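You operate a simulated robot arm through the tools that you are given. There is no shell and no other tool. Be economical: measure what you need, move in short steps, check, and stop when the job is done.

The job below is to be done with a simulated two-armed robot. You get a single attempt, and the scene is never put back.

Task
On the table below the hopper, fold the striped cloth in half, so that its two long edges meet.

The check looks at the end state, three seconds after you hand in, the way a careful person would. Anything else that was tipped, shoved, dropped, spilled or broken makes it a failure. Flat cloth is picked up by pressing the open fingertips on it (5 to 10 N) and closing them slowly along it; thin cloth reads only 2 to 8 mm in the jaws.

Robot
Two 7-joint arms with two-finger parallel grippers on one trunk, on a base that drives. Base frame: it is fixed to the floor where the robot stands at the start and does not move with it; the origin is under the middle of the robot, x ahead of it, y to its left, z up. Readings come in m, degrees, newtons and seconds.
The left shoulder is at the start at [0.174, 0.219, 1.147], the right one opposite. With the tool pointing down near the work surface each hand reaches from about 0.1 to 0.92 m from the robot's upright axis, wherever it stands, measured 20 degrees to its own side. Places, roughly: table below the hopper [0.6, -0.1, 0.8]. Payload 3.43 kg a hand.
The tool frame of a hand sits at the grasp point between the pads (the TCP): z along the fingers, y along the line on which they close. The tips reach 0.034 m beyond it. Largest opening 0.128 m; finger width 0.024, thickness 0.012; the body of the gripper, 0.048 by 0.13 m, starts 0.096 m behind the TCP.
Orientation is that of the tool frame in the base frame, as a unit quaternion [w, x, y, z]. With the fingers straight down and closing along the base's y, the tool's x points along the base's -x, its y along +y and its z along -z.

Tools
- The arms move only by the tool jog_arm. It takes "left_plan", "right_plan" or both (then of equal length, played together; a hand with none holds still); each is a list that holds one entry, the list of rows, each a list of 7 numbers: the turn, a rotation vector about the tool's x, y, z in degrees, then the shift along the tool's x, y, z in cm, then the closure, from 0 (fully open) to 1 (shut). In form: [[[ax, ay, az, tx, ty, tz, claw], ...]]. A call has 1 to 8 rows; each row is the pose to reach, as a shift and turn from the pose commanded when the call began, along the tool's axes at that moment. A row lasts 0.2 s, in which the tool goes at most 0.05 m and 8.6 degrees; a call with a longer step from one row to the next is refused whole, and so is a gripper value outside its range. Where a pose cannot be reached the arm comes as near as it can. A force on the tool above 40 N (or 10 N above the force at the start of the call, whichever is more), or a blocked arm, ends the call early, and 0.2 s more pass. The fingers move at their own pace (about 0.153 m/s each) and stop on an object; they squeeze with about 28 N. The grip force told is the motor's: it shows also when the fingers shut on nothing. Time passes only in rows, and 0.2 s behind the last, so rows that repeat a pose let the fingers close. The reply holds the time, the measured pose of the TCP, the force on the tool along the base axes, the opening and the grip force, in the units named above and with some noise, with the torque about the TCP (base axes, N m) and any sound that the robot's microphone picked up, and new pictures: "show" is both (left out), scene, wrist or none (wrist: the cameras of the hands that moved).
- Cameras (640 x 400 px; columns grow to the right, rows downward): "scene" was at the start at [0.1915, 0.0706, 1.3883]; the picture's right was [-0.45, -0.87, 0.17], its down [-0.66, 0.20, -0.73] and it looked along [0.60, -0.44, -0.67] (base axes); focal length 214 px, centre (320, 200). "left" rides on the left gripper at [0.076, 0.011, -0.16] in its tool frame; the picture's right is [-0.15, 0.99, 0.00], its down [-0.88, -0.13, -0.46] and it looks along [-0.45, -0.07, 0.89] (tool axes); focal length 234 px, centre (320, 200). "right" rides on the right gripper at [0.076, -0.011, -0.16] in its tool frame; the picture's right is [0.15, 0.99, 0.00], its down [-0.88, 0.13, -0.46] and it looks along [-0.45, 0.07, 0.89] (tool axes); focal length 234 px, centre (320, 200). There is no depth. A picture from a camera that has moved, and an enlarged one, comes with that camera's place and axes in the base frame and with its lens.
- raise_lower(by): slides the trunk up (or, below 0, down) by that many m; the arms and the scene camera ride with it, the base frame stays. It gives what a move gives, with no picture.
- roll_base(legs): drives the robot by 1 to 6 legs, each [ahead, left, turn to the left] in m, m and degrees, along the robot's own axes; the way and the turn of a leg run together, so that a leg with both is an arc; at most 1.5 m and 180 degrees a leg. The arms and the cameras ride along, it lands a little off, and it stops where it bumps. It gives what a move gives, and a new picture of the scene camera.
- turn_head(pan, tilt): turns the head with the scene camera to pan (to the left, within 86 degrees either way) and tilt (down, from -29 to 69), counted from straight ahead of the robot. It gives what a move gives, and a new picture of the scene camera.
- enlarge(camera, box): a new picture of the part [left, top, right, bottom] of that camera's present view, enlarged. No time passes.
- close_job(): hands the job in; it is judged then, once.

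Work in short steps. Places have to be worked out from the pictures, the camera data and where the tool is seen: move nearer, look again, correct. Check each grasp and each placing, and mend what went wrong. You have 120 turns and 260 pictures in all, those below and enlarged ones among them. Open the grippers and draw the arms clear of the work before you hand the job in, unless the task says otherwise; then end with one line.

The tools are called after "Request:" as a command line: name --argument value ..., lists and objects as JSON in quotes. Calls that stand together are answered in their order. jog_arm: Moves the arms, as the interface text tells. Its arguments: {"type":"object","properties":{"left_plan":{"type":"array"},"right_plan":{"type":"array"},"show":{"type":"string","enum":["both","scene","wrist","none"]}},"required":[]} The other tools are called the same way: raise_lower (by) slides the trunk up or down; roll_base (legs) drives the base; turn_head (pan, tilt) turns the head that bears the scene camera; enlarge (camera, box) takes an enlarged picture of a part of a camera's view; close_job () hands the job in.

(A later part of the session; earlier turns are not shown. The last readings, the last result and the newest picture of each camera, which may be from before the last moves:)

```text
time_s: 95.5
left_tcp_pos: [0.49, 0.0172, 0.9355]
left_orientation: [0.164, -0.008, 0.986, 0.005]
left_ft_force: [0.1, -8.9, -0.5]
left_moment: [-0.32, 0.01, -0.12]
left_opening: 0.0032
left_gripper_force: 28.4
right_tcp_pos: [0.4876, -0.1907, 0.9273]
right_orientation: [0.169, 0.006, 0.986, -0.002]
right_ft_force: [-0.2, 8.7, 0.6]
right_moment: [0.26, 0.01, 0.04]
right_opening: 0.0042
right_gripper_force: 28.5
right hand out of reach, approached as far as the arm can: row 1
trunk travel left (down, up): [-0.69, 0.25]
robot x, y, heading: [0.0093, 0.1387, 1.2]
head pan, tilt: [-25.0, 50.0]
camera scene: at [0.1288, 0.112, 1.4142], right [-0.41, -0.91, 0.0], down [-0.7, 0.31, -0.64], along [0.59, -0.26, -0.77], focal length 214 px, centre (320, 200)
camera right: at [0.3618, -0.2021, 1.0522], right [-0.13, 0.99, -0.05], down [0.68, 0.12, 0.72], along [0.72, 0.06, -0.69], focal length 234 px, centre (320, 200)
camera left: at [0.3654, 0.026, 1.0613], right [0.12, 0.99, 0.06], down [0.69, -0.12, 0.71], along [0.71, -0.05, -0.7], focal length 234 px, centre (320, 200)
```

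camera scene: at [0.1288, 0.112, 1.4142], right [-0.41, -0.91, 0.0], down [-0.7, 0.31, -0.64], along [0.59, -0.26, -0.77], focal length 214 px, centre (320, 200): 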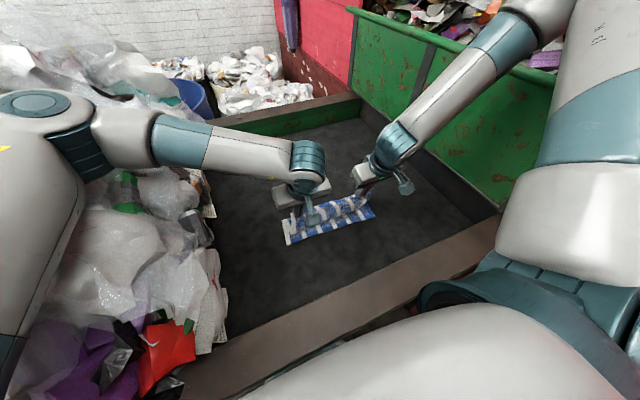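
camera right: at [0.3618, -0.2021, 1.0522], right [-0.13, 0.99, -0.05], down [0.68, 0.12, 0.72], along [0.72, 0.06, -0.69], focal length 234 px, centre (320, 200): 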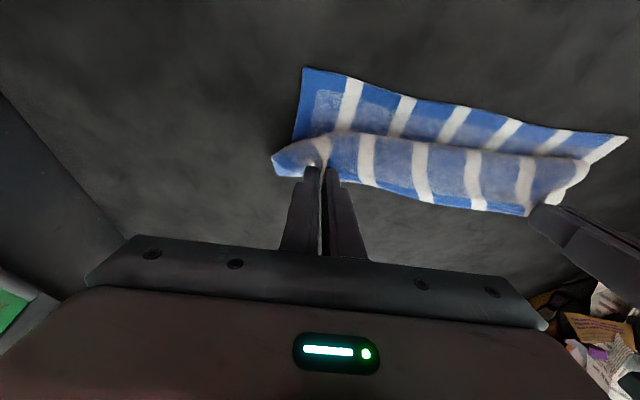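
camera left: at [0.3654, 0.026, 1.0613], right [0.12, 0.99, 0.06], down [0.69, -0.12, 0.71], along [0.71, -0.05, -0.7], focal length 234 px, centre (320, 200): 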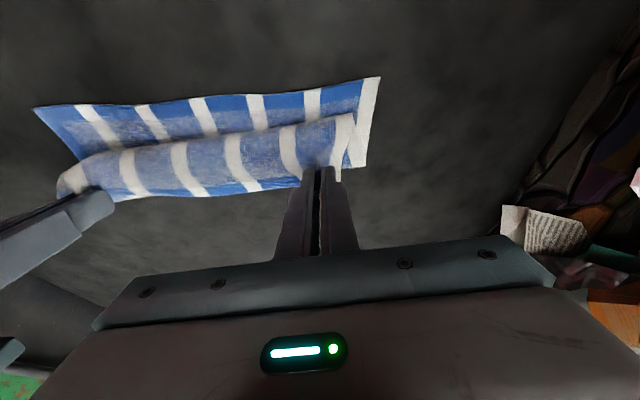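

The hem is still held at both ends and the near hem is intact (corners x 0.440 and 0.424). I'll lay the held hem down onto it at this mild pitch.

Request:
jog_arm --right_plan '[[[0, 0, 0, 3.2, 0.3, -1.1, 1], [0, 0, 0, 5.3, 0.5, -0.25, 1], [0, 0, 0, 5.8, 0.5, 1.25, 1], [0, 0, 0, 5.8, 0.5, 1.25, 1]]]' --left_plan '[[[0, 0, 0, 2.4, 0.5, -0.8, 1], [0, 0, 0, 4.15, 1.0, 0.7, 1], [0, 0, 0, 4.8, 1.0, 2.45, 1], [0, 0, 0, 4.8, 1.0, 2.45, 1]]]' --show "both"

```text
time_s: 96.5
left_tcp_pos: [0.4511, 0.0258, 0.8965]
left_orientation: [0.166, -0.009, 0.986, 0.005]
left_ft_force: [-1.0, -17.1, 3.9]
left_moment: [-0.62, 0.03, -0.18]
left_opening: 0.0034
left_gripper_force: 28.2
right_tcp_pos: [0.4456, -0.1876, 0.8938]
right_orientation: [0.17, 0.007, 0.985, -0.001]
right_ft_force: [2.7, 13.9, 12.3]
right_moment: [0.52, -0.14, 0.06]
right_opening: 0.0046
right_gripper_force: 28.0
right hand out of reach, approached as far as the arm can: row 2, 3, 4
trunk travel left (down, up): [-0.69, 0.25]
robot x, y, heading: [0.0121, 0.1405, 1.0]
head pan, tilt: [-25.0, 50.0]
camera scene: at [0.1273, 0.1109, 1.4147], right [-0.41, -0.91, 0.0], down [-0.7, 0.31, -0.64], along [0.59, -0.26, -0.77], focal length 214 px, centre (320, 200)
camera right: at [0.32, -0.199, 1.0176], right [-0.13, 0.99, -0.05], down [0.68, 0.12, 0.72], along [0.72, 0.06, -0.69], focal length 234 px, centre (320, 200)
camera left: at [0.3268, 0.0343, 1.0225], right [0.12, 0.99, 0.06], down [0.69, -0.12, 0.72], along [0.72, -0.05, -0.69], focal length 234 px, centre (320, 200)
```

scene: 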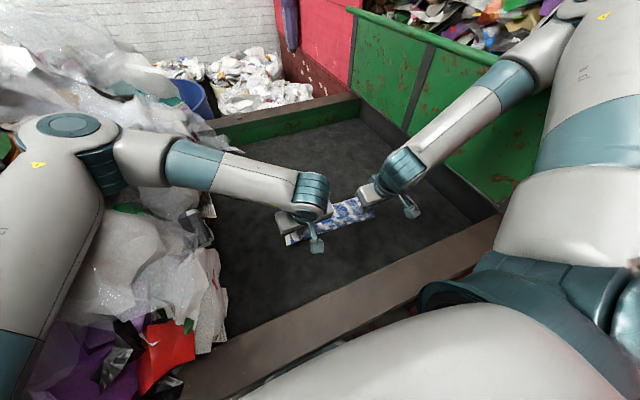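
right: 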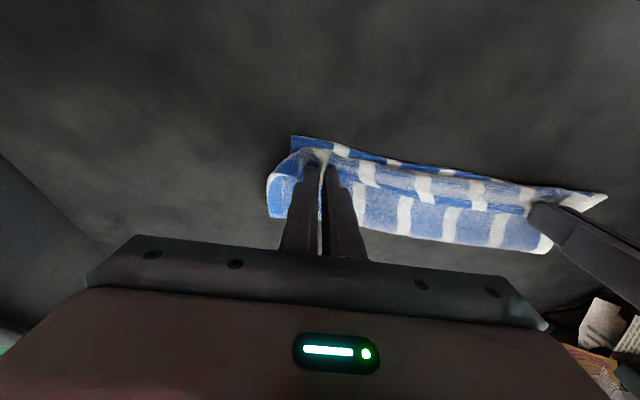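
left: 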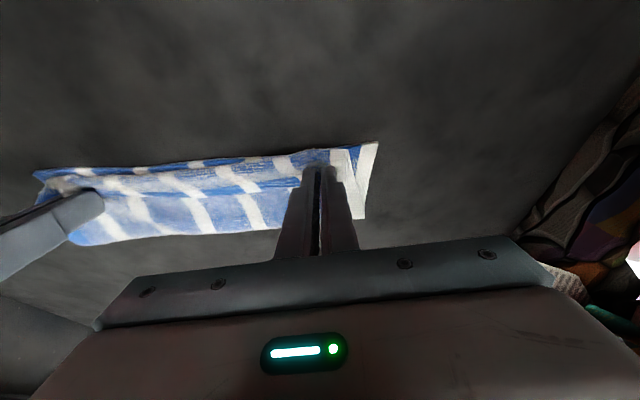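

Both hems are almost together. I'll take out the sideways tension, open gently, and withdraw up along the fingers.

Request:
jog_arm --right_plan '[[[0, 0, 0, 0, 0.3, 0, 1], [0, 0, 0, 0, 0.3, 0, 0.92], [0, 0, 0, 0, 0.3, 0, 0.8], [0, 0, 0, 0, 0.3, 0, 0.75], [0, 0, 0, 0, 0.3, -1.5, 0.75], [0, 0, 0, 0, 0.3, -4, 0.75], [0, 0, 0, 0, 0.3, -8, 0.75]]]' --left_plan '[[[0, 0, 0, 0, -0.6, 0, 1], [0, 0, 0, 0, -0.6, 0, 0.92], [0, 0, 0, 0, -0.6, 0, 0.8], [0, 0, 0, 0, -0.6, 0, 0.75], [0, 0, 0, 0, -0.6, -1.5, 0.75], [0, 0, 0, 0, -0.6, -4, 0.75], [0, 0, 0, 0, -0.6, -8, 0.75]]]' --show "both"

```text
time_s: 98.1
left_tcp_pos: [0.4226, 0.0201, 0.9719]
left_orientation: [0.167, -0.008, 0.986, 0.006]
left_ft_force: [-0.9, -0.4, -0.7]
left_moment: [-0.01, -0.04, 0.03]
left_opening: 0.0318
left_gripper_force: 0.0
right_tcp_pos: [0.453, -0.2006, 0.9662]
right_orientation: [0.169, 0.006, 0.986, -0.001]
right_ft_force: [1.2, 0.0, -0.1]
right_moment: [-0.02, -0.03, 0.01]
right_opening: 0.032
right_gripper_force: 0.0
right hand out of reach, approached as far as the arm can: row 5, 6, 7
trunk travel left (down, up): [-0.69, 0.25]
robot x, y, heading: [0.0117, 0.1418, 1.1]
head pan, tilt: [-25.0, 50.0]
camera scene: at [0.1248, 0.1113, 1.4146], right [-0.41, -0.91, 0.0], down [-0.7, 0.31, -0.64], along [0.59, -0.26, -0.76], focal length 214 px, centre (320, 200)
camera right: at [0.3278, -0.2115, 1.0905], right [-0.13, 0.99, -0.05], down [0.68, 0.12, 0.72], along [0.72, 0.06, -0.69], focal length 234 px, centre (320, 200)
camera left: at [0.2972, 0.028, 1.0975], right [0.12, 0.99, 0.06], down [0.69, -0.12, 0.72], along [0.72, -0.05, -0.69], focal length 234 px, centre (320, 200)
```

scene: 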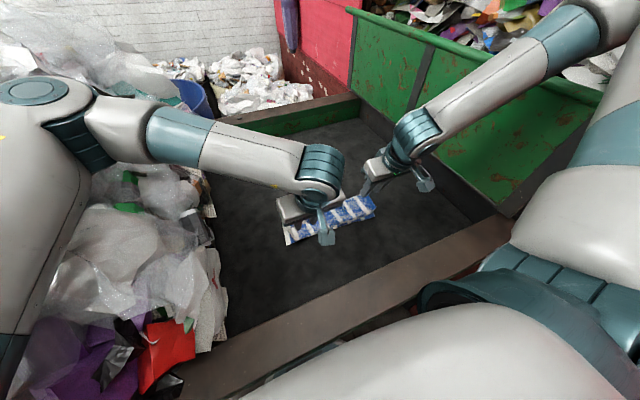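
right: 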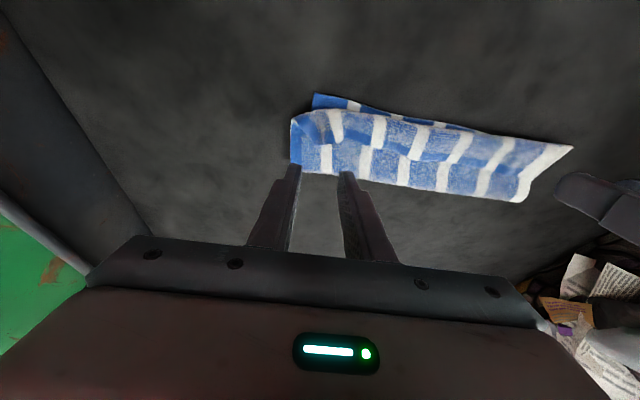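
left: 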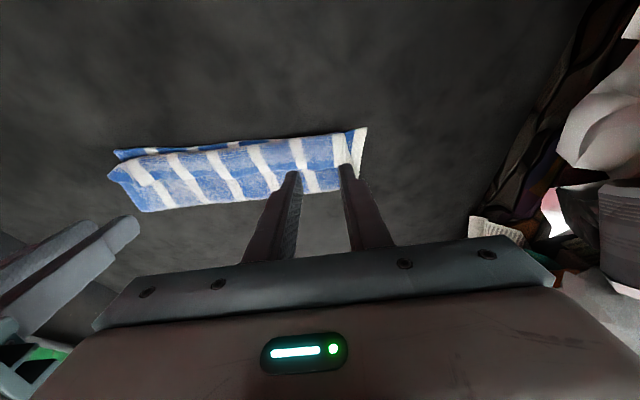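

I'll zoom in to judge how the hem settled.

Request:
enlarge --camera "left" --box '[90, 105, 410, 225]'

Request:
enlarge --camera "right" --box '[270, 80, 590, 220]'

```text
2.00 times, centred on (250, 165) of left
camera zoom: at [0.2972, 0.028, 1.0975], right [0.12, 0.99, 0.06], down [0.69, -0.12, 0.72], along [0.72, -0.05, -0.69], focal length 468 px, centre (460, 270)
```

zoom: 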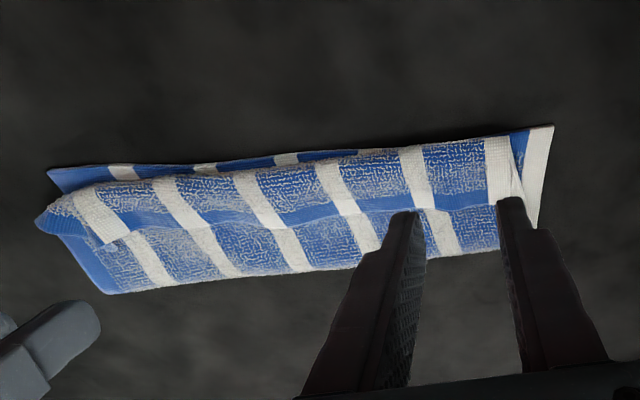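

```text
2.00 times, centred on (430, 150) of right
camera zoom: at [0.3278, -0.2115, 1.0905], right [-0.13, 0.99, -0.05], down [0.68, 0.12, 0.72], along [0.72, 0.06, -0.69], focal length 468 px, centre (100, 300)
```

zoom: 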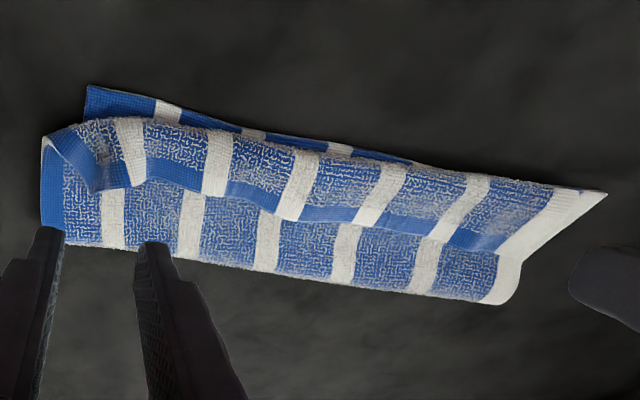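

The hem lip, about 2.5 cm, is curled back along the whole width. I'll use the fingers as scoops: spread about 10 cm, leaning so the tips point toward the robot, starting behind the lip and sweeping it out.

Request:
jog_arm --right_plan '[[[0, 8, 0, -0.5, 1, -2, 0.22], [0, 16, 0, -2, 2, -2, 0.22], [0, 24, 0, -3.5, 3, -1.5, 0.22], [0, 32, 0, -5, 4, -0.5, 0.22], [0, 39.5, 0, -6.5, 5, 0.8, 0.22], [0, 39.5, 0, -6.5, 5, 0.8, 0.22]]]' --left_plan '[[[0, 8, 0, -1, 0, -2, 0.22], [0, 16, 0, -3, -0.3, -2, 0.22], [0, 24, 0, -5, -0.6, -1, 0.22], [0, 32, 0, -7, -0.8, 0.5, 0.22], [0, 39.5, 0, -9.2, -0.8, 2.1, 0.22], [0, 39.5, 0, -9.2, -0.8, 2.1, 0.22]]]' --show "both"

```text
time_s: 99.5
left_tcp_pos: [0.5157, 0.0133, 0.9808]
left_orientation: [-0.178, -0.009, 0.984, 0.003]
left_ft_force: [0.5, -0.6, 0.7]
left_moment: [0.0, -0.03, 0.03]
left_opening: 0.0998
left_gripper_force: 0.0
right_tcp_pos: [0.5193, -0.1515, 0.9819]
right_orientation: [-0.174, 0.007, 0.985, 0.003]
right_ft_force: [-0.2, 0.2, 0.4]
right_moment: [0.02, -0.03, -0.01]
right_opening: 0.0998
right_gripper_force: 0.1
trunk travel left (down, up): [-0.69, 0.25]
robot x, y, heading: [0.0092, 0.1407, 1.0]
head pan, tilt: [-25.0, 50.0]
camera scene: at [0.1252, 0.1099, 1.4147], right [-0.41, -0.91, 0.0], down [-0.7, 0.31, -0.64], along [0.59, -0.26, -0.77], focal length 214 px, centre (320, 200)
camera right: at [0.5022, -0.1642, 1.1569], right [-0.13, 0.99, 0.05], down [0.98, 0.12, 0.13], along [0.12, 0.07, -0.99], focal length 234 px, centre (320, 200)
camera left: at [0.5001, 0.0231, 1.1566], right [0.12, 0.99, -0.04], down [0.99, -0.11, 0.12], along [0.11, -0.06, -0.99], focal length 234 px, centre (320, 200)
```

scene: 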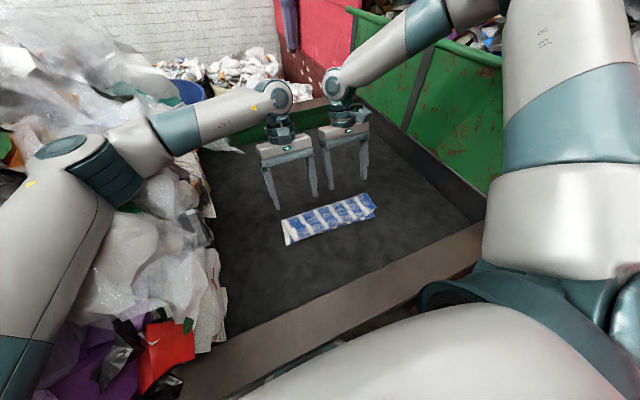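
right: 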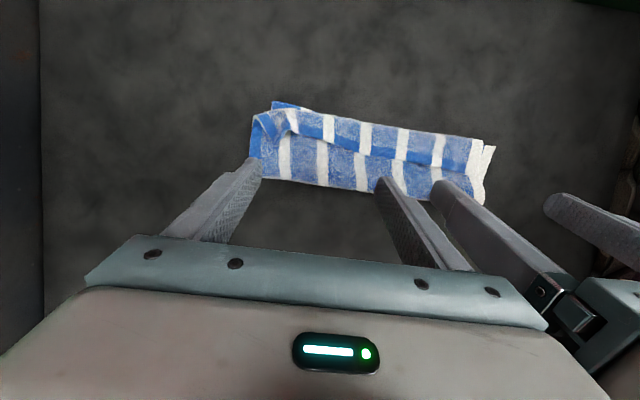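
left: 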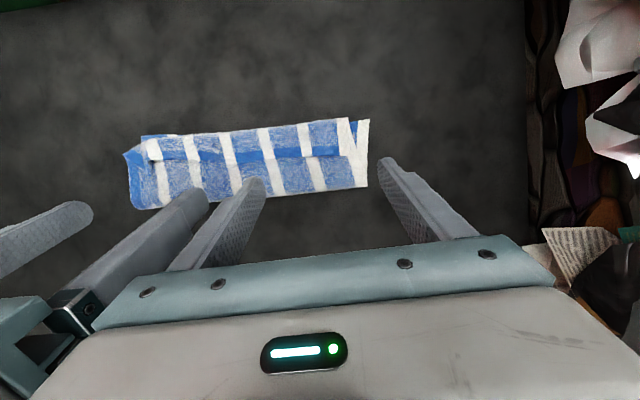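

By my estimate the fold line also sits about 1 cm too near, so I'll unfold and redo it with a better grip, the fingers closing across the hem. First I'll take the curled hem again to carry it back.

Request:
jog_arm --right_plan '[[[0, -7, 0, 0.5, -0.5, 2, 0.69], [0, -14, 0, 1.2, -1.0, 4, 0.69], [0, -20.5, 0, 2.0, -1.35, 6, 0.69], [0, -20.5, 0, 2.0, -1.35, 8.5, 0.69]]]' --left_plan '[[[0, -7, 0, 0.5, 0.5, 2, 0.69], [0, -14, 0, 1.1, 1.1, 4, 0.69], [0, -20.5, 0, 1.8, 1.7, 6, 0.69], [0, -20.5, 0, 1.8, 1.7, 8.3, 0.69]]]' --show "wrist"

```text
time_s: 100.5
left_tcp_pos: [0.4729, 0.0293, 0.9088]
left_orientation: [0.0, -0.009, 1.0, 0.005]
left_ft_force: [0.4, -0.1, -0.7]
left_moment: [-0.01, 0.0, 0.0]
left_opening: 0.0399
left_gripper_force: 0.1
right_tcp_pos: [0.4722, -0.1663, 0.9066]
right_orientation: [0.004, 0.006, 1.0, 0.001]
right_ft_force: [0.1, -0.2, 0.6]
right_moment: [0.03, 0.05, 0.01]
right_opening: 0.0398
right_gripper_force: 0.0
trunk travel left (down, up): [-0.69, 0.25]
robot x, y, heading: [0.0087, 0.1412, 0.7]
head pan, tilt: [-25.0, 50.0]
camera right: at [0.3944, -0.178, 1.0648], right [-0.13, 0.99, 0.0], down [0.88, 0.12, 0.46], along [0.46, 0.06, -0.89], focal length 234 px, centre (320, 200)
camera left: at [0.3965, 0.0379, 1.0684], right [0.13, 0.99, 0.01], down [0.88, -0.12, 0.45], along [0.45, -0.05, -0.89], focal length 234 px, centre (320, 200)
```

right: 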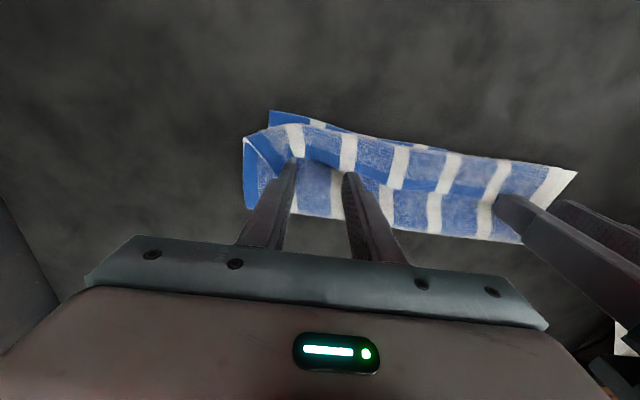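
left: 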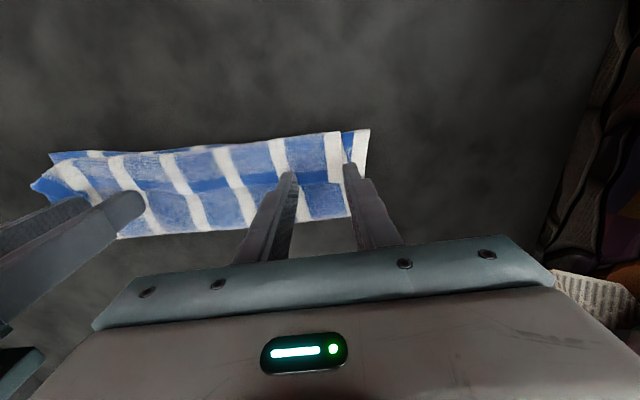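

The tips straddle the lip's hem. I'll adjust 5 mm, press lightly on the lip and close.

Request:
jog_arm --right_plan '[[[0, 0, 0, 0.7, 0.3, 0.8, 0.69], [0, 0, 0, 0.7, 0.3, 1.3, 0.69], [0, 0, 0, 0.7, 0.3, 1.5, 0.75], [0, 0, 0, 0.7, 0.3, 1.5, 0.81], [0, 0, 0, 0.7, 0.3, 1.5, 0.87], [0, 0, 0, 0.7, 0.3, 1.5, 0.93], [0, 0, 0, 0.7, 0.3, 1.5, 1], [0, 0, 0, 0.7, 0.3, 1.5, 1]]]' --left_plan '[[[0, 0, 0, 0.3, -0.6, 0.8, 0.69], [0, 0, 0, 0.3, -0.6, 1.4, 0.69], [0, 0, 0, 0.3, -0.6, 1.6, 0.75], [0, 0, 0, 0.3, -0.6, 1.6, 0.81], [0, 0, 0, 0.3, -0.6, 1.6, 0.87], [0, 0, 0, 0.3, -0.6, 1.6, 0.93], [0, 0, 0, 0.3, -0.6, 1.6, 1], [0, 0, 0, 0.3, -0.6, 1.6, 1]]]' --show "wrist"

```text
time_s: 102.3
left_tcp_pos: [0.4691, 0.0232, 0.8944]
left_orientation: [0.0, -0.009, 1.0, 0.004]
left_ft_force: [0.9, -9.5, 4.1]
left_moment: [-0.32, 0.03, -0.03]
left_opening: 0.0066
left_gripper_force: 28.0
right_tcp_pos: [0.4652, -0.1596, 0.8925]
right_orientation: [0.006, 0.006, 1.0, 0.001]
right_ft_force: [1.0, 9.0, 5.7]
right_moment: [0.34, -0.01, -0.11]
right_opening: 0.0062
right_gripper_force: 28.3
trunk travel left (down, up): [-0.69, 0.25]
robot x, y, heading: [0.0102, 0.1424, 1.2]
head pan, tilt: [-25.0, 50.0]
camera right: at [0.3864, -0.1726, 1.0505], right [-0.13, 0.99, 0.0], down [0.88, 0.12, 0.46], along [0.46, 0.06, -0.89], focal length 234 px, centre (320, 200)
camera left: at [0.3928, 0.0323, 1.0541], right [0.13, 0.99, 0.01], down [0.88, -0.12, 0.46], along [0.45, -0.05, -0.89], focal length 234 px, centre (320, 200)
```

right: 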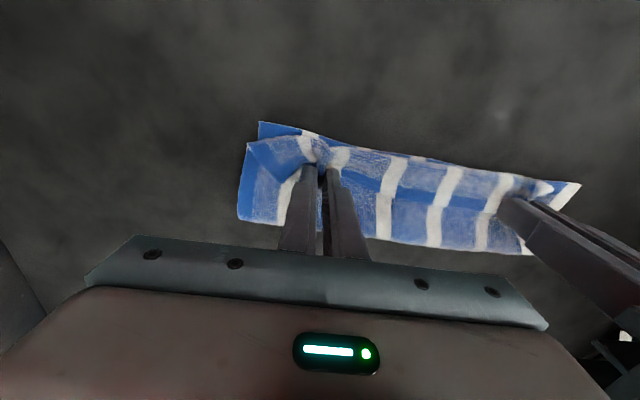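
left: 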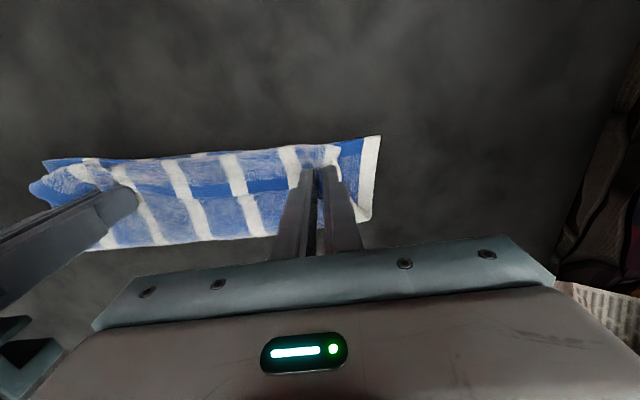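

The grip reads 6–7 mm, which may be the lip plus the layer beneath it. I'll lift 4 cm and look.

Request:
jog_arm --right_plan '[[[0, 0, 0, 0, 0, -2, 1], [0, 0, 0, 0, 0, -4, 1], [0, 0, 0, 0, 0, -6, 1]]]' --left_plan '[[[0, 0, 0, 0, 0, -2, 1], [0, 0, 0, 0, 0, -4, 1], [0, 0, 0, 0, 0, -6, 1]]]' --show "both"

```text
time_s: 103.1
left_tcp_pos: [0.4692, 0.0222, 0.9536]
left_orientation: [0.001, -0.008, 1.0, 0.005]
left_ft_force: [-0.2, -8.0, 0.2]
left_moment: [-0.24, 0.04, 0.02]
left_opening: 0.0065
left_gripper_force: 28.1
right_tcp_pos: [0.4646, -0.1602, 0.9529]
right_orientation: [0.004, 0.006, 1.0, 0.0]
right_ft_force: [0.1, 7.2, 0.2]
right_moment: [0.28, -0.03, -0.07]
right_opening: 0.0058
right_gripper_force: 28.6
trunk travel left (down, up): [-0.69, 0.25]
robot x, y, heading: [0.0063, 0.141, 0.9]
head pan, tilt: [-25.0, 50.0]
camera scene: at [0.1267, 0.1103, 1.4144], right [-0.41, -0.91, 0.0], down [-0.7, 0.31, -0.64], along [0.59, -0.26, -0.77], focal length 214 px, centre (320, 200)
camera right: at [0.3859, -0.1726, 1.1107], right [-0.13, 0.99, 0.0], down [0.88, 0.12, 0.46], along [0.46, 0.06, -0.89], focal length 234 px, centre (320, 200)
camera left: at [0.3931, 0.0319, 1.113], right [0.13, 0.99, 0.01], down [0.88, -0.12, 0.46], along [0.45, -0.05, -0.89], focal length 234 px, centre (320, 200)
```

scene: 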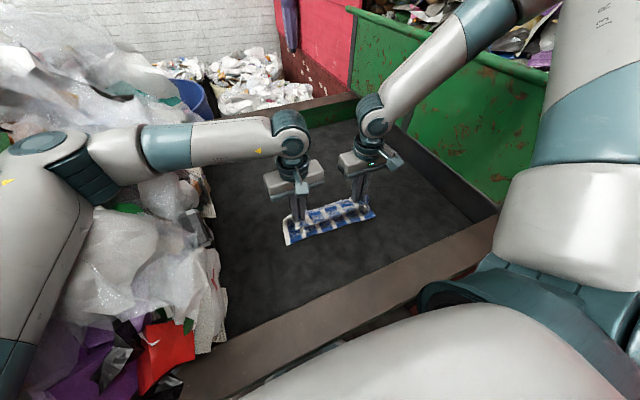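
right: 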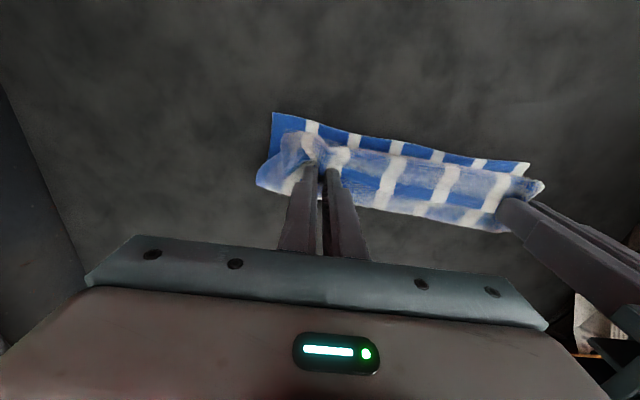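
left: 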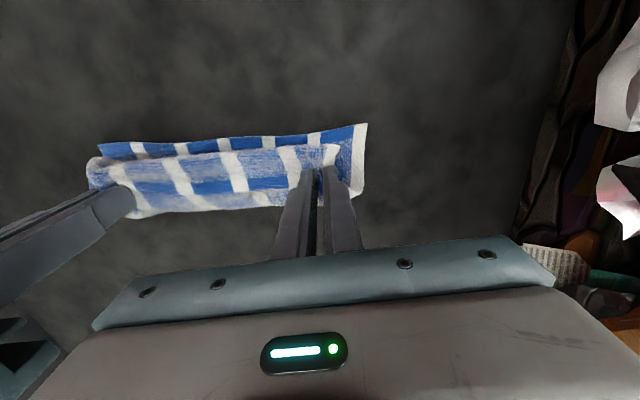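

The bottom layer stayed on the table and only the top layer came up. I'll carry it back over to the far side and lay it down.

Request:
jog_arm --right_plan '[[[0, 0, 0, -2, 0, -2, 1], [0, 0, 0, -5.5, 0, -3, 1], [0, 0, 0, -9.5, 0, -2.5, 1], [0, 0, 0, -13, 0, -0.5, 1], [0, 0, 0, -15, 0, 2, 1], [0, 0, 0, -15.5, 0, 4.8, 1], [0, 0, 0, -15.5, 0, 5.6, 1]]]' --left_plan '[[[0, 0, 0, -2, 0, -2, 1], [0, 0, 0, -5.5, 0, -3, 1], [0, 0, 0, -9.5, 0, -2.5, 1], [0, 0, 0, -13, 0, -0.5, 1], [0, 0, 0, -15, 0, 2, 1], [0, 0, 0, -15.5, 0, 4.8, 1], [0, 0, 0, -15.5, 0, 5.6, 1]]]' --show "wrist"

Request:
jog_arm --right_plan '[[[0, 0, 0, 0, 0, 0.2, 0.9], [0, 0, 0, 0, 0, 0.2, 0.75], [0, 0, 0, 0, 0, 0.2, 0.69], [0, 0, 0, 0, 0, -3, 0.69], [0, 0, 0, 0, 0, -6, 0.69]]]' --left_plan '[[[0, 0, 0, 0, 0, 0.2, 0.9], [0, 0, 0, 0, 0, 0.2, 0.75], [0, 0, 0, 0, 0, 0.2, 0.69], [0, 0, 0, 0, 0, -3, 0.69], [0, 0, 0, 0, 0, -6, 0.69]]]' --show "wrist"

```text
time_s: 104.7
left_tcp_pos: [0.6233, 0.0245, 0.8986]
left_orientation: [0.0, -0.009, 1.0, 0.004]
left_ft_force: [-1.2, -14.6, -0.5]
left_moment: [-0.5, 0.0, 0.02]
left_opening: 0.0068
left_gripper_force: 27.9
right_tcp_pos: [0.6193, -0.1626, 0.8967]
right_orientation: [0.006, 0.006, 1.0, 0.001]
right_ft_force: [1.5, 14.3, 1.6]
right_moment: [0.48, -0.03, -0.14]
right_opening: 0.006
right_gripper_force: 27.9
trunk travel left (down, up): [-0.69, 0.25]
robot x, y, heading: [0.0063, 0.138, 1.1]
head pan, tilt: [-25.0, 50.0]
camera right: at [0.5418, -0.1744, 1.0552], right [-0.13, 0.99, 0.0], down [0.88, 0.12, 0.46], along [0.46, 0.06, -0.89], focal length 234 px, centre (320, 200)
camera left: at [0.5476, 0.0342, 1.0585], right [0.13, 0.99, 0.01], down [0.88, -0.12, 0.45], along [0.45, -0.05, -0.89], focal length 234 px, centre (320, 200)
```

right: 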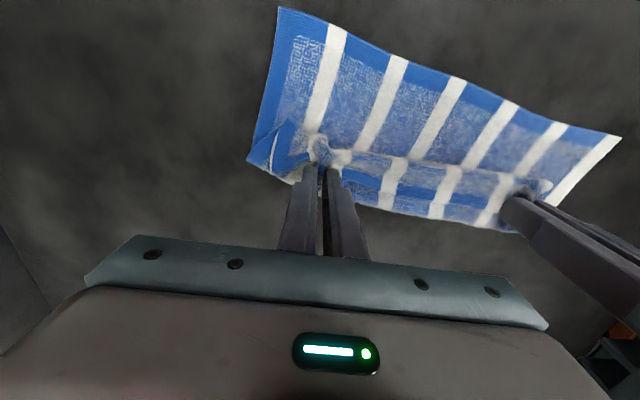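
left: 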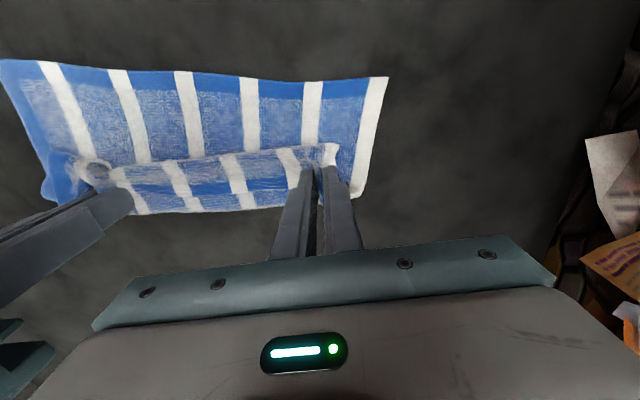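

```text
time_s: 105.9
left_tcp_pos: [0.6232, 0.0254, 0.9601]
left_orientation: [0.001, -0.008, 1.0, 0.005]
left_ft_force: [0.1, -0.8, 0.4]
left_moment: [0.02, 0.0, 0.0]
left_opening: 0.0397
left_gripper_force: 0.0
right_tcp_pos: [0.6183, -0.1631, 0.9594]
right_orientation: [0.005, 0.006, 1.0, 0.0]
right_ft_force: [0.6, -0.4, -0.3]
right_moment: [0.0, -0.03, -0.01]
right_opening: 0.0397
right_gripper_force: 0.0
trunk travel left (down, up): [-0.69, 0.25]
robot x, y, heading: [0.0098, 0.1429, 1.2]
head pan, tilt: [-25.0, 50.0]
camera right: at [0.5397, -0.1744, 1.117], right [-0.13, 0.99, 0.0], down [0.88, 0.12, 0.46], along [0.46, 0.06, -0.89], focal length 234 px, centre (320, 200)
camera left: at [0.5466, 0.0347, 1.1201], right [0.13, 0.99, 0.01], down [0.88, -0.12, 0.46], along [0.45, -0.05, -0.89], focal length 234 px, centre (320, 200)
```

right: 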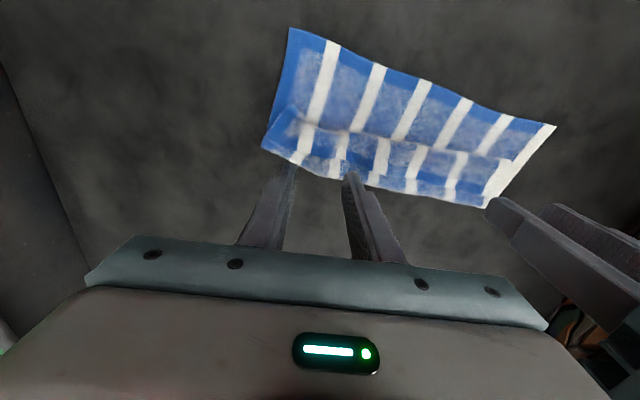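
left: 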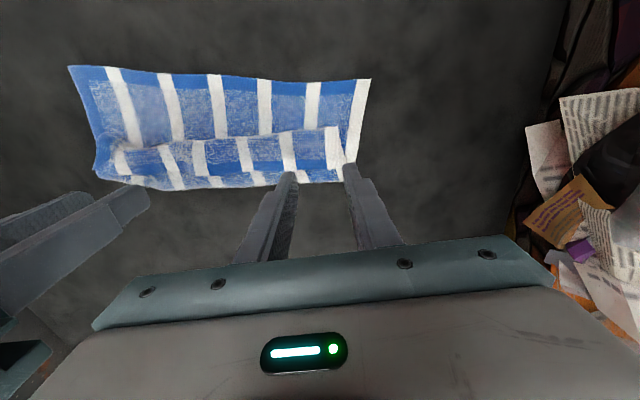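

The carry left a Z-pleat and dragged the cloth about 0.1 m to +x. New plan: grip the clean near hem, lift the whole cloth so it hangs straight, then lay the lower half away from me and bring the held hem back onto the bottom hem, so no lip can form.

Request:
jog_arm --right_plan '[[[0, 0, 0, 3.5, -0.3, 0, 0.69], [0, 0, 0, 7, -0.6, 0, 0.69], [0, 0, 0, 10.7, -0.7, 1, 0.69], [0, 0, 0, 10.7, -0.7, 4.5, 0.69], [0, 0, 0, 10.7, -0.7, 5.5, 0.69]]]' --left_plan '[[[0, 0, 0, 2.5, 0.7, 0, 0.69], [0, 0, 0, 5, 1.4, 0, 0.69], [0, 0, 0, 7.5, 2.0, 1, 0.69], [0, 0, 0, 7.5, 2.0, 4.5, 0.69], [0, 0, 0, 7.5, 2.0, 5.5, 0.69]]]' --show "wrist"

```text
time_s: 107.1
left_tcp_pos: [0.5516, 0.0454, 0.9038]
left_orientation: [0.001, -0.008, 1.0, 0.005]
left_ft_force: [-0.4, 0.1, 1.0]
left_moment: [0.02, -0.01, -0.02]
left_opening: 0.0395
left_gripper_force: 0.0
right_tcp_pos: [0.5134, -0.1672, 0.9011]
right_orientation: [0.005, 0.006, 1.0, 0.0]
right_ft_force: [-0.2, 0.2, 0.1]
right_moment: [-0.04, 0.03, 0.01]
right_opening: 0.0395
right_gripper_force: 0.1
trunk travel left (down, up): [-0.69, 0.25]
robot x, y, heading: [0.0102, 0.1387, 1.1]
head pan, tilt: [-25.0, 50.0]
camera right: at [0.4359, -0.1793, 1.0597], right [-0.13, 0.99, 0.0], down [0.88, 0.12, 0.46], along [0.46, 0.06, -0.89], focal length 234 px, centre (320, 200)
camera left: at [0.4737, 0.0535, 1.0632], right [0.13, 0.99, 0.01], down [0.88, -0.12, 0.46], along [0.45, -0.05, -0.89], focal length 234 px, centre (320, 200)
```

right: 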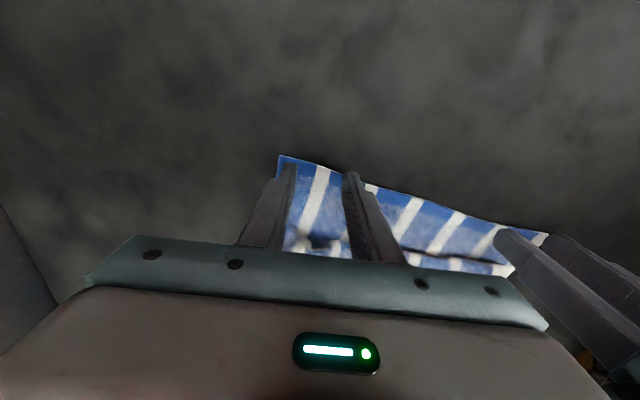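
left: 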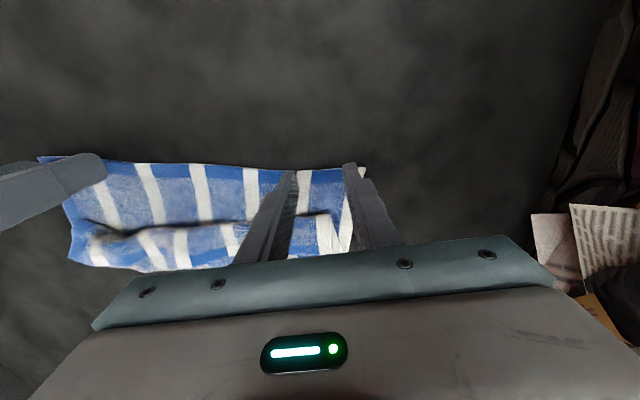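

The tips sit over the near hem at both corners. I'll press and close.

Request:
jog_arm --right_plan '[[[0, 0, 0, 0, 0, 1.0, 0.69], [0, 0, 0, 0, 0, 1.55, 0.69], [0, 0, 0, 0, 0, 1.6, 0.75], [0, 0, 0, 0, 0, 1.6, 0.81], [0, 0, 0, 0, 0, 1.6, 0.87], [0, 0, 0, 0, 0, 1.6, 0.93], [0, 0, 0, 0, 0, 1.6, 1], [0, 0, 0, 0, 0, 1.6, 1]]]' --left_plan '[[[0, 0, 0, 0, 0, 1.2, 0.69], [0, 0, 0, 0, 0, 1.8, 0.69], [0, 0, 0, 0, 0, 1.85, 0.75], [0, 0, 0, 0, 0, 1.85, 0.81], [0, 0, 0, 0, 0, 1.85, 0.87], [0, 0, 0, 0, 0, 1.85, 0.93], [0, 0, 0, 0, 0, 1.85, 1], [0, 0, 0, 0, 0, 1.85, 1]]]' --show "none"

```text
time_s: 108.9
left_tcp_pos: [0.5499, 0.0435, 0.8866]
left_orientation: [0.002, -0.009, 1.0, 0.003]
left_ft_force: [2.9, -11.1, 22.2]
left_moment: [-0.38, -0.29, -0.06]
left_opening: 0.004
left_gripper_force: 28.2
right_tcp_pos: [0.5122, -0.1665, 0.8863]
right_orientation: [0.005, 0.006, 1.0, 0.001]
right_ft_force: [3.3, 5.1, 13.0]
right_moment: [0.15, -0.19, 0.04]
right_opening: 0.0039
right_gripper_force: 28.3
trunk travel left (down, up): [-0.69, 0.25]
robot x, y, heading: [0.0098, 0.1365, 1.2]
head pan, tilt: [-25.0, 50.0]
```

Both hands hold about 4 mm of cloth. I'll lift straight up 26 cm so it hangs free, squaring the hem as it rises.

Request:
jog_arm --right_plan '[[[0, 0, 0, 0, 0, -4.3, 1], [0, 0, 0, -0.4, 0, -8.6, 1], [0, 0, 0, -0.9, 0, -13, 1], [0, 0, 0, -1.4, 0, -17.4, 1], [0, 0, 0, -1.8, 0, -21.8, 1], [0, 0, 0, -1.8, 0, -26, 1], [0, 0, 0, -1.8, 0, -26, 1]]]' --left_plan '[[[0, 0, 0, 0, 0, -4.3, 1], [0, 0, 0, 0.5, 0, -8.6, 1], [0, 0, 0, 1.0, 0, -13, 1], [0, 0, 0, 1.5, 0, -17.4, 1], [0, 0, 0, 2, 0, -21.8, 1], [0, 0, 0, 2, 0, -26, 1], [0, 0, 0, 2, 0, -26, 1]]]' --show "both"

```text
time_s: 110.5
left_tcp_pos: [0.5302, 0.0418, 1.1445]
left_orientation: [-0.001, -0.009, 1.0, 0.006]
left_ft_force: [0.5, -3.4, -0.6]
left_moment: [-0.09, 0.03, 0.0]
left_opening: 0.0036
left_gripper_force: 28.2
right_tcp_pos: [0.5292, -0.169, 1.1444]
right_orientation: [0.004, 0.006, 1.0, 0.0]
right_ft_force: [0.0, 2.8, -0.8]
right_moment: [0.1, 0.02, -0.01]
right_opening: 0.0033
right_gripper_force: 27.9
trunk travel left (down, up): [-0.69, 0.25]
robot x, y, heading: [0.0117, 0.1446, 1.3]
head pan, tilt: [-25.0, 50.0]
camera scene: at [0.1284, 0.1103, 1.4143], right [-0.41, -0.91, 0.0], down [-0.7, 0.31, -0.64], along [0.59, -0.26, -0.77], focal length 214 px, centre (320, 200)
camera right: at [0.4517, -0.1801, 1.3012], right [-0.13, 0.99, 0.0], down [0.88, 0.12, 0.46], along [0.46, 0.06, -0.89], focal length 234 px, centre (320, 200)
camera left: at [0.4537, 0.051, 1.3054], right [0.13, 0.99, 0.01], down [0.88, -0.12, 0.45], along [0.45, -0.05, -0.89], focal length 234 px, centre (320, 200)
```

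scene: 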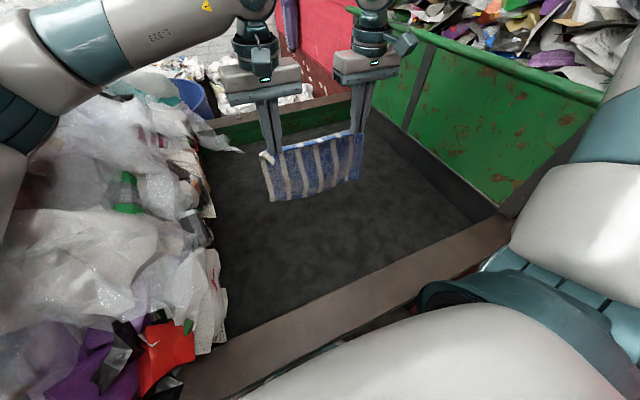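
right: 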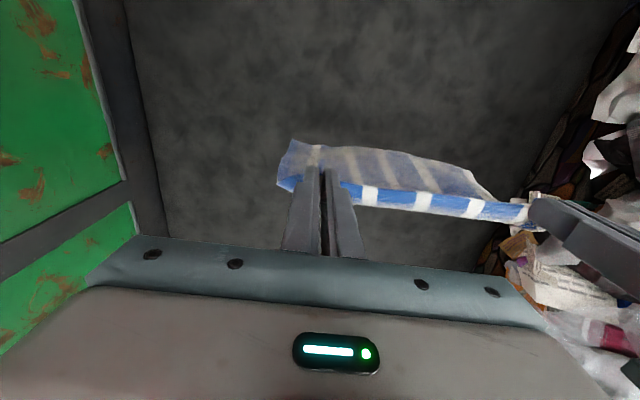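
left: 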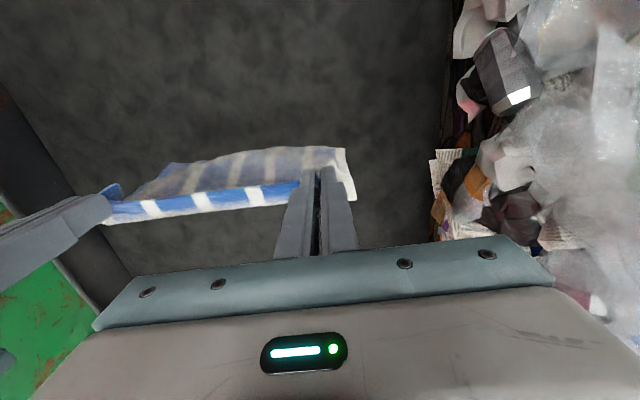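

It hangs flat and unpleated. I'll move it over x about 0.46, let it settle, then lower until the bottom hem just touches the table.

Request:
jog_arm --right_plan '[[[0, 0, 0, 2.5, 0, 0, 1], [0, 0, 0, 5, 0, 0, 1], [0, 0, 0, 7, 0, 0, 1], [0, 0, 0, 7, 0, 0, 1], [0, 0, 0, 7, 0, 1.5, 1], [0, 0, 0, 7, 0, 3, 1], [0, 0, 0, 7, 0, 4, 1], [0, 0, 0, 7, 0, 4, 1]]]' --left_plan '[[[0, 0, 0, 2.5, 0, 0, 1], [0, 0, 0, 5, 0, 0, 1], [0, 0, 0, 7, 0, 0, 1], [0, 0, 0, 7, 0, 0, 1], [0, 0, 0, 7, 0, 1.5, 1], [0, 0, 0, 7, 0, 3, 1], [0, 0, 0, 7, 0, 4, 1], [0, 0, 0, 7, 0, 4, 1]]]' --show "both"

```text
time_s: 112.3
left_tcp_pos: [0.4591, 0.0405, 1.1057]
left_orientation: [0.0, -0.009, 1.0, 0.005]
left_ft_force: [-0.1, -1.4, -0.6]
left_moment: [-0.02, -0.03, -0.01]
left_opening: 0.0034
left_gripper_force: 27.7
right_tcp_pos: [0.4578, -0.1674, 1.1039]
right_orientation: [0.004, 0.006, 1.0, 0.0]
right_ft_force: [-0.2, 1.6, 0.4]
right_moment: [0.07, -0.02, -0.02]
right_opening: 0.0036
right_gripper_force: 27.6
trunk travel left (down, up): [-0.69, 0.25]
robot x, y, heading: [0.009, 0.1385, 0.8]
head pan, tilt: [-25.0, 50.0]
camera scene: at [0.1273, 0.1103, 1.4145], right [-0.41, -0.91, 0.0], down [-0.7, 0.31, -0.64], along [0.59, -0.26, -0.77], focal length 214 px, centre (320, 200)
camera right: at [0.3813, -0.1789, 1.2619], right [-0.13, 0.99, 0.0], down [0.88, 0.12, 0.46], along [0.46, 0.06, -0.89], focal length 234 px, centre (320, 200)
camera left: at [0.3823, 0.0501, 1.2652], right [0.13, 0.99, 0.01], down [0.88, -0.12, 0.45], along [0.45, -0.05, -0.89], focal length 234 px, centre (320, 200)
```

scene: 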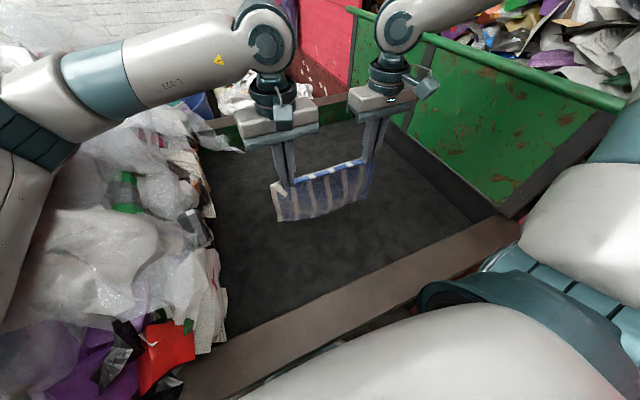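
right: 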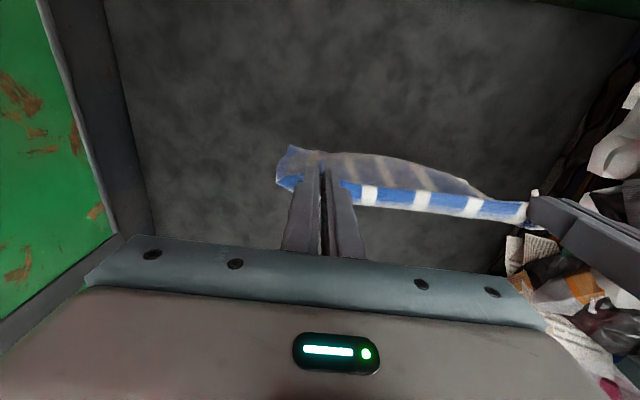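
left: 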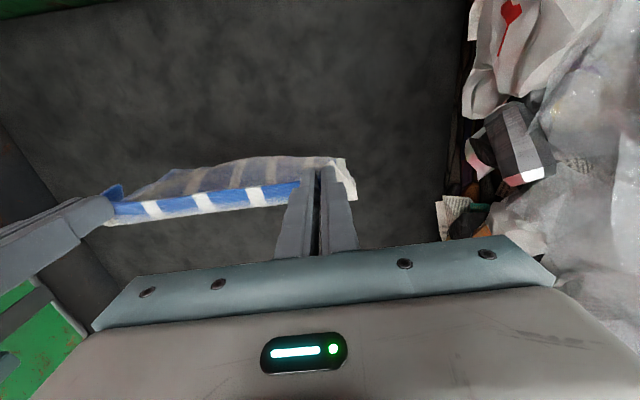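

I'll zoom on the hanging cloth to see the hem's lie and the bottom clearance.

Request:
enlarge --camera "scene" --box '[255, 130, 405, 235]'

Request:
enlarge --camera "left" --box '[90, 130, 390, 250]'

```text
3.81 times, centred on (330, 182) of scene
camera zoom: at [0.1273, 0.1103, 1.4145], right [-0.41, -0.91, 0.0], down [-0.7, 0.31, -0.64], along [0.59, -0.26, -0.77], focal length 817 px, centre (282, 267)
```

zoom: 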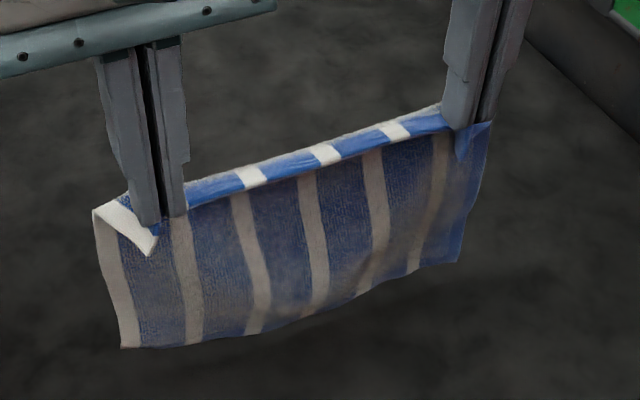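

```text
2.13 times, centred on (240, 190) of left
camera zoom: at [0.3823, 0.0501, 1.2652], right [0.13, 0.99, 0.01], down [0.88, -0.12, 0.45], along [0.45, -0.05, -0.89], focal length 500 px, centre (491, 221)
```

zoom: 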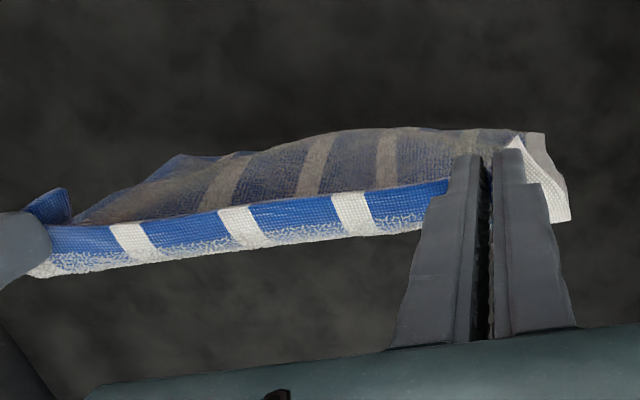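

The hem's free strip points toward me and the body hangs on the far side, exactly right for this fold; the bottom is about 2.5 cm up. I'll lower it and lay the lower half away to +x.

Request:
jog_arm --right_plan '[[[0, 0, 0, 0, 0, 1.5, 1], [0, 0, 0, 0, 0, 3.0, 1], [0, 0, 0, -1.2, 0, 4.8, 1], [0, 0, 0, -3, 0, 6.8, 1], [0, 0, 0, -5.2, 0, 9, 1], [0, 0, 0, -7.7, 0, 11.2, 1], [0, 0, 0, -10, 0, 13, 1], [0, 0, 0, -10, 0, 13, 1]]]' --left_plan '[[[0, 0, 0, 0, 0, 1.5, 1], [0, 0, 0, 0, 0, 3.0, 1], [0, 0, 0, -1.2, 0, 4.8, 1], [0, 0, 0, -3, 0, 6.8, 1], [0, 0, 0, -5.2, 0, 9, 1], [0, 0, 0, -7.7, 0, 11.2, 1], [0, 0, 0, -10, 0, 13, 1], [0, 0, 0, -10, 0, 13, 1]]]' --show "both"

```text
time_s: 114.1
left_tcp_pos: [0.5591, 0.0442, 0.9756]
left_orientation: [0.001, -0.009, 1.0, 0.003]
left_ft_force: [0.6, -7.7, -0.7]
left_moment: [-0.3, -0.02, -0.05]
left_opening: 0.0037
left_gripper_force: 28.3
right_tcp_pos: [0.5603, -0.1701, 0.9769]
right_orientation: [0.005, 0.006, 1.0, 0.0]
right_ft_force: [0.3, 8.1, -0.5]
right_moment: [0.25, -0.01, 0.07]
right_opening: 0.0038
right_gripper_force: 27.9
trunk travel left (down, up): [-0.69, 0.25]
robot x, y, heading: [0.0072, 0.14, 1.1]
head pan, tilt: [-25.0, 50.0]
camera scene: at [0.1262, 0.1104, 1.4146], right [-0.41, -0.91, 0.0], down [-0.7, 0.31, -0.64], along [0.59, -0.26, -0.77], focal length 214 px, centre (320, 200)
camera right: at [0.482, -0.1813, 1.1335], right [-0.13, 0.99, 0.0], down [0.88, 0.12, 0.46], along [0.46, 0.06, -0.89], focal length 234 px, centre (320, 200)
camera left: at [0.4823, 0.0541, 1.1354], right [0.13, 0.99, 0.01], down [0.88, -0.12, 0.46], along [0.45, -0.05, -0.89], focal length 234 px, centre (320, 200)
```

scene: 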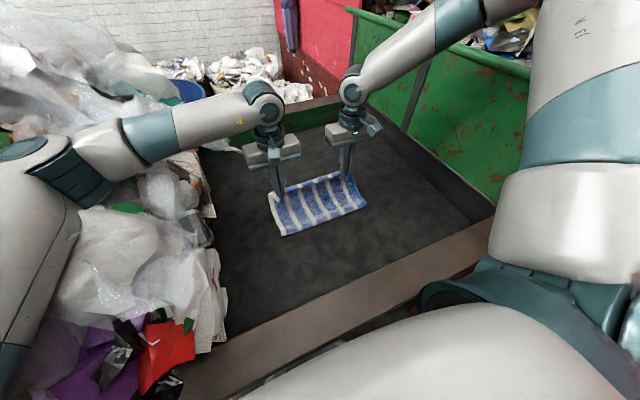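
right: 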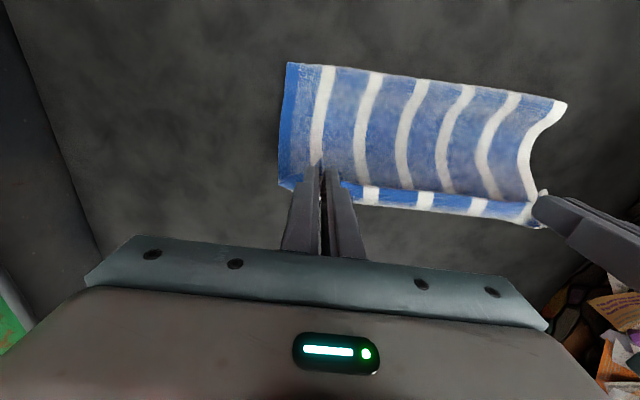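
left: 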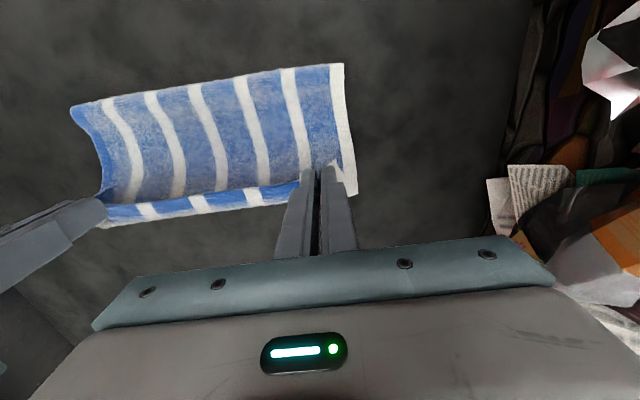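

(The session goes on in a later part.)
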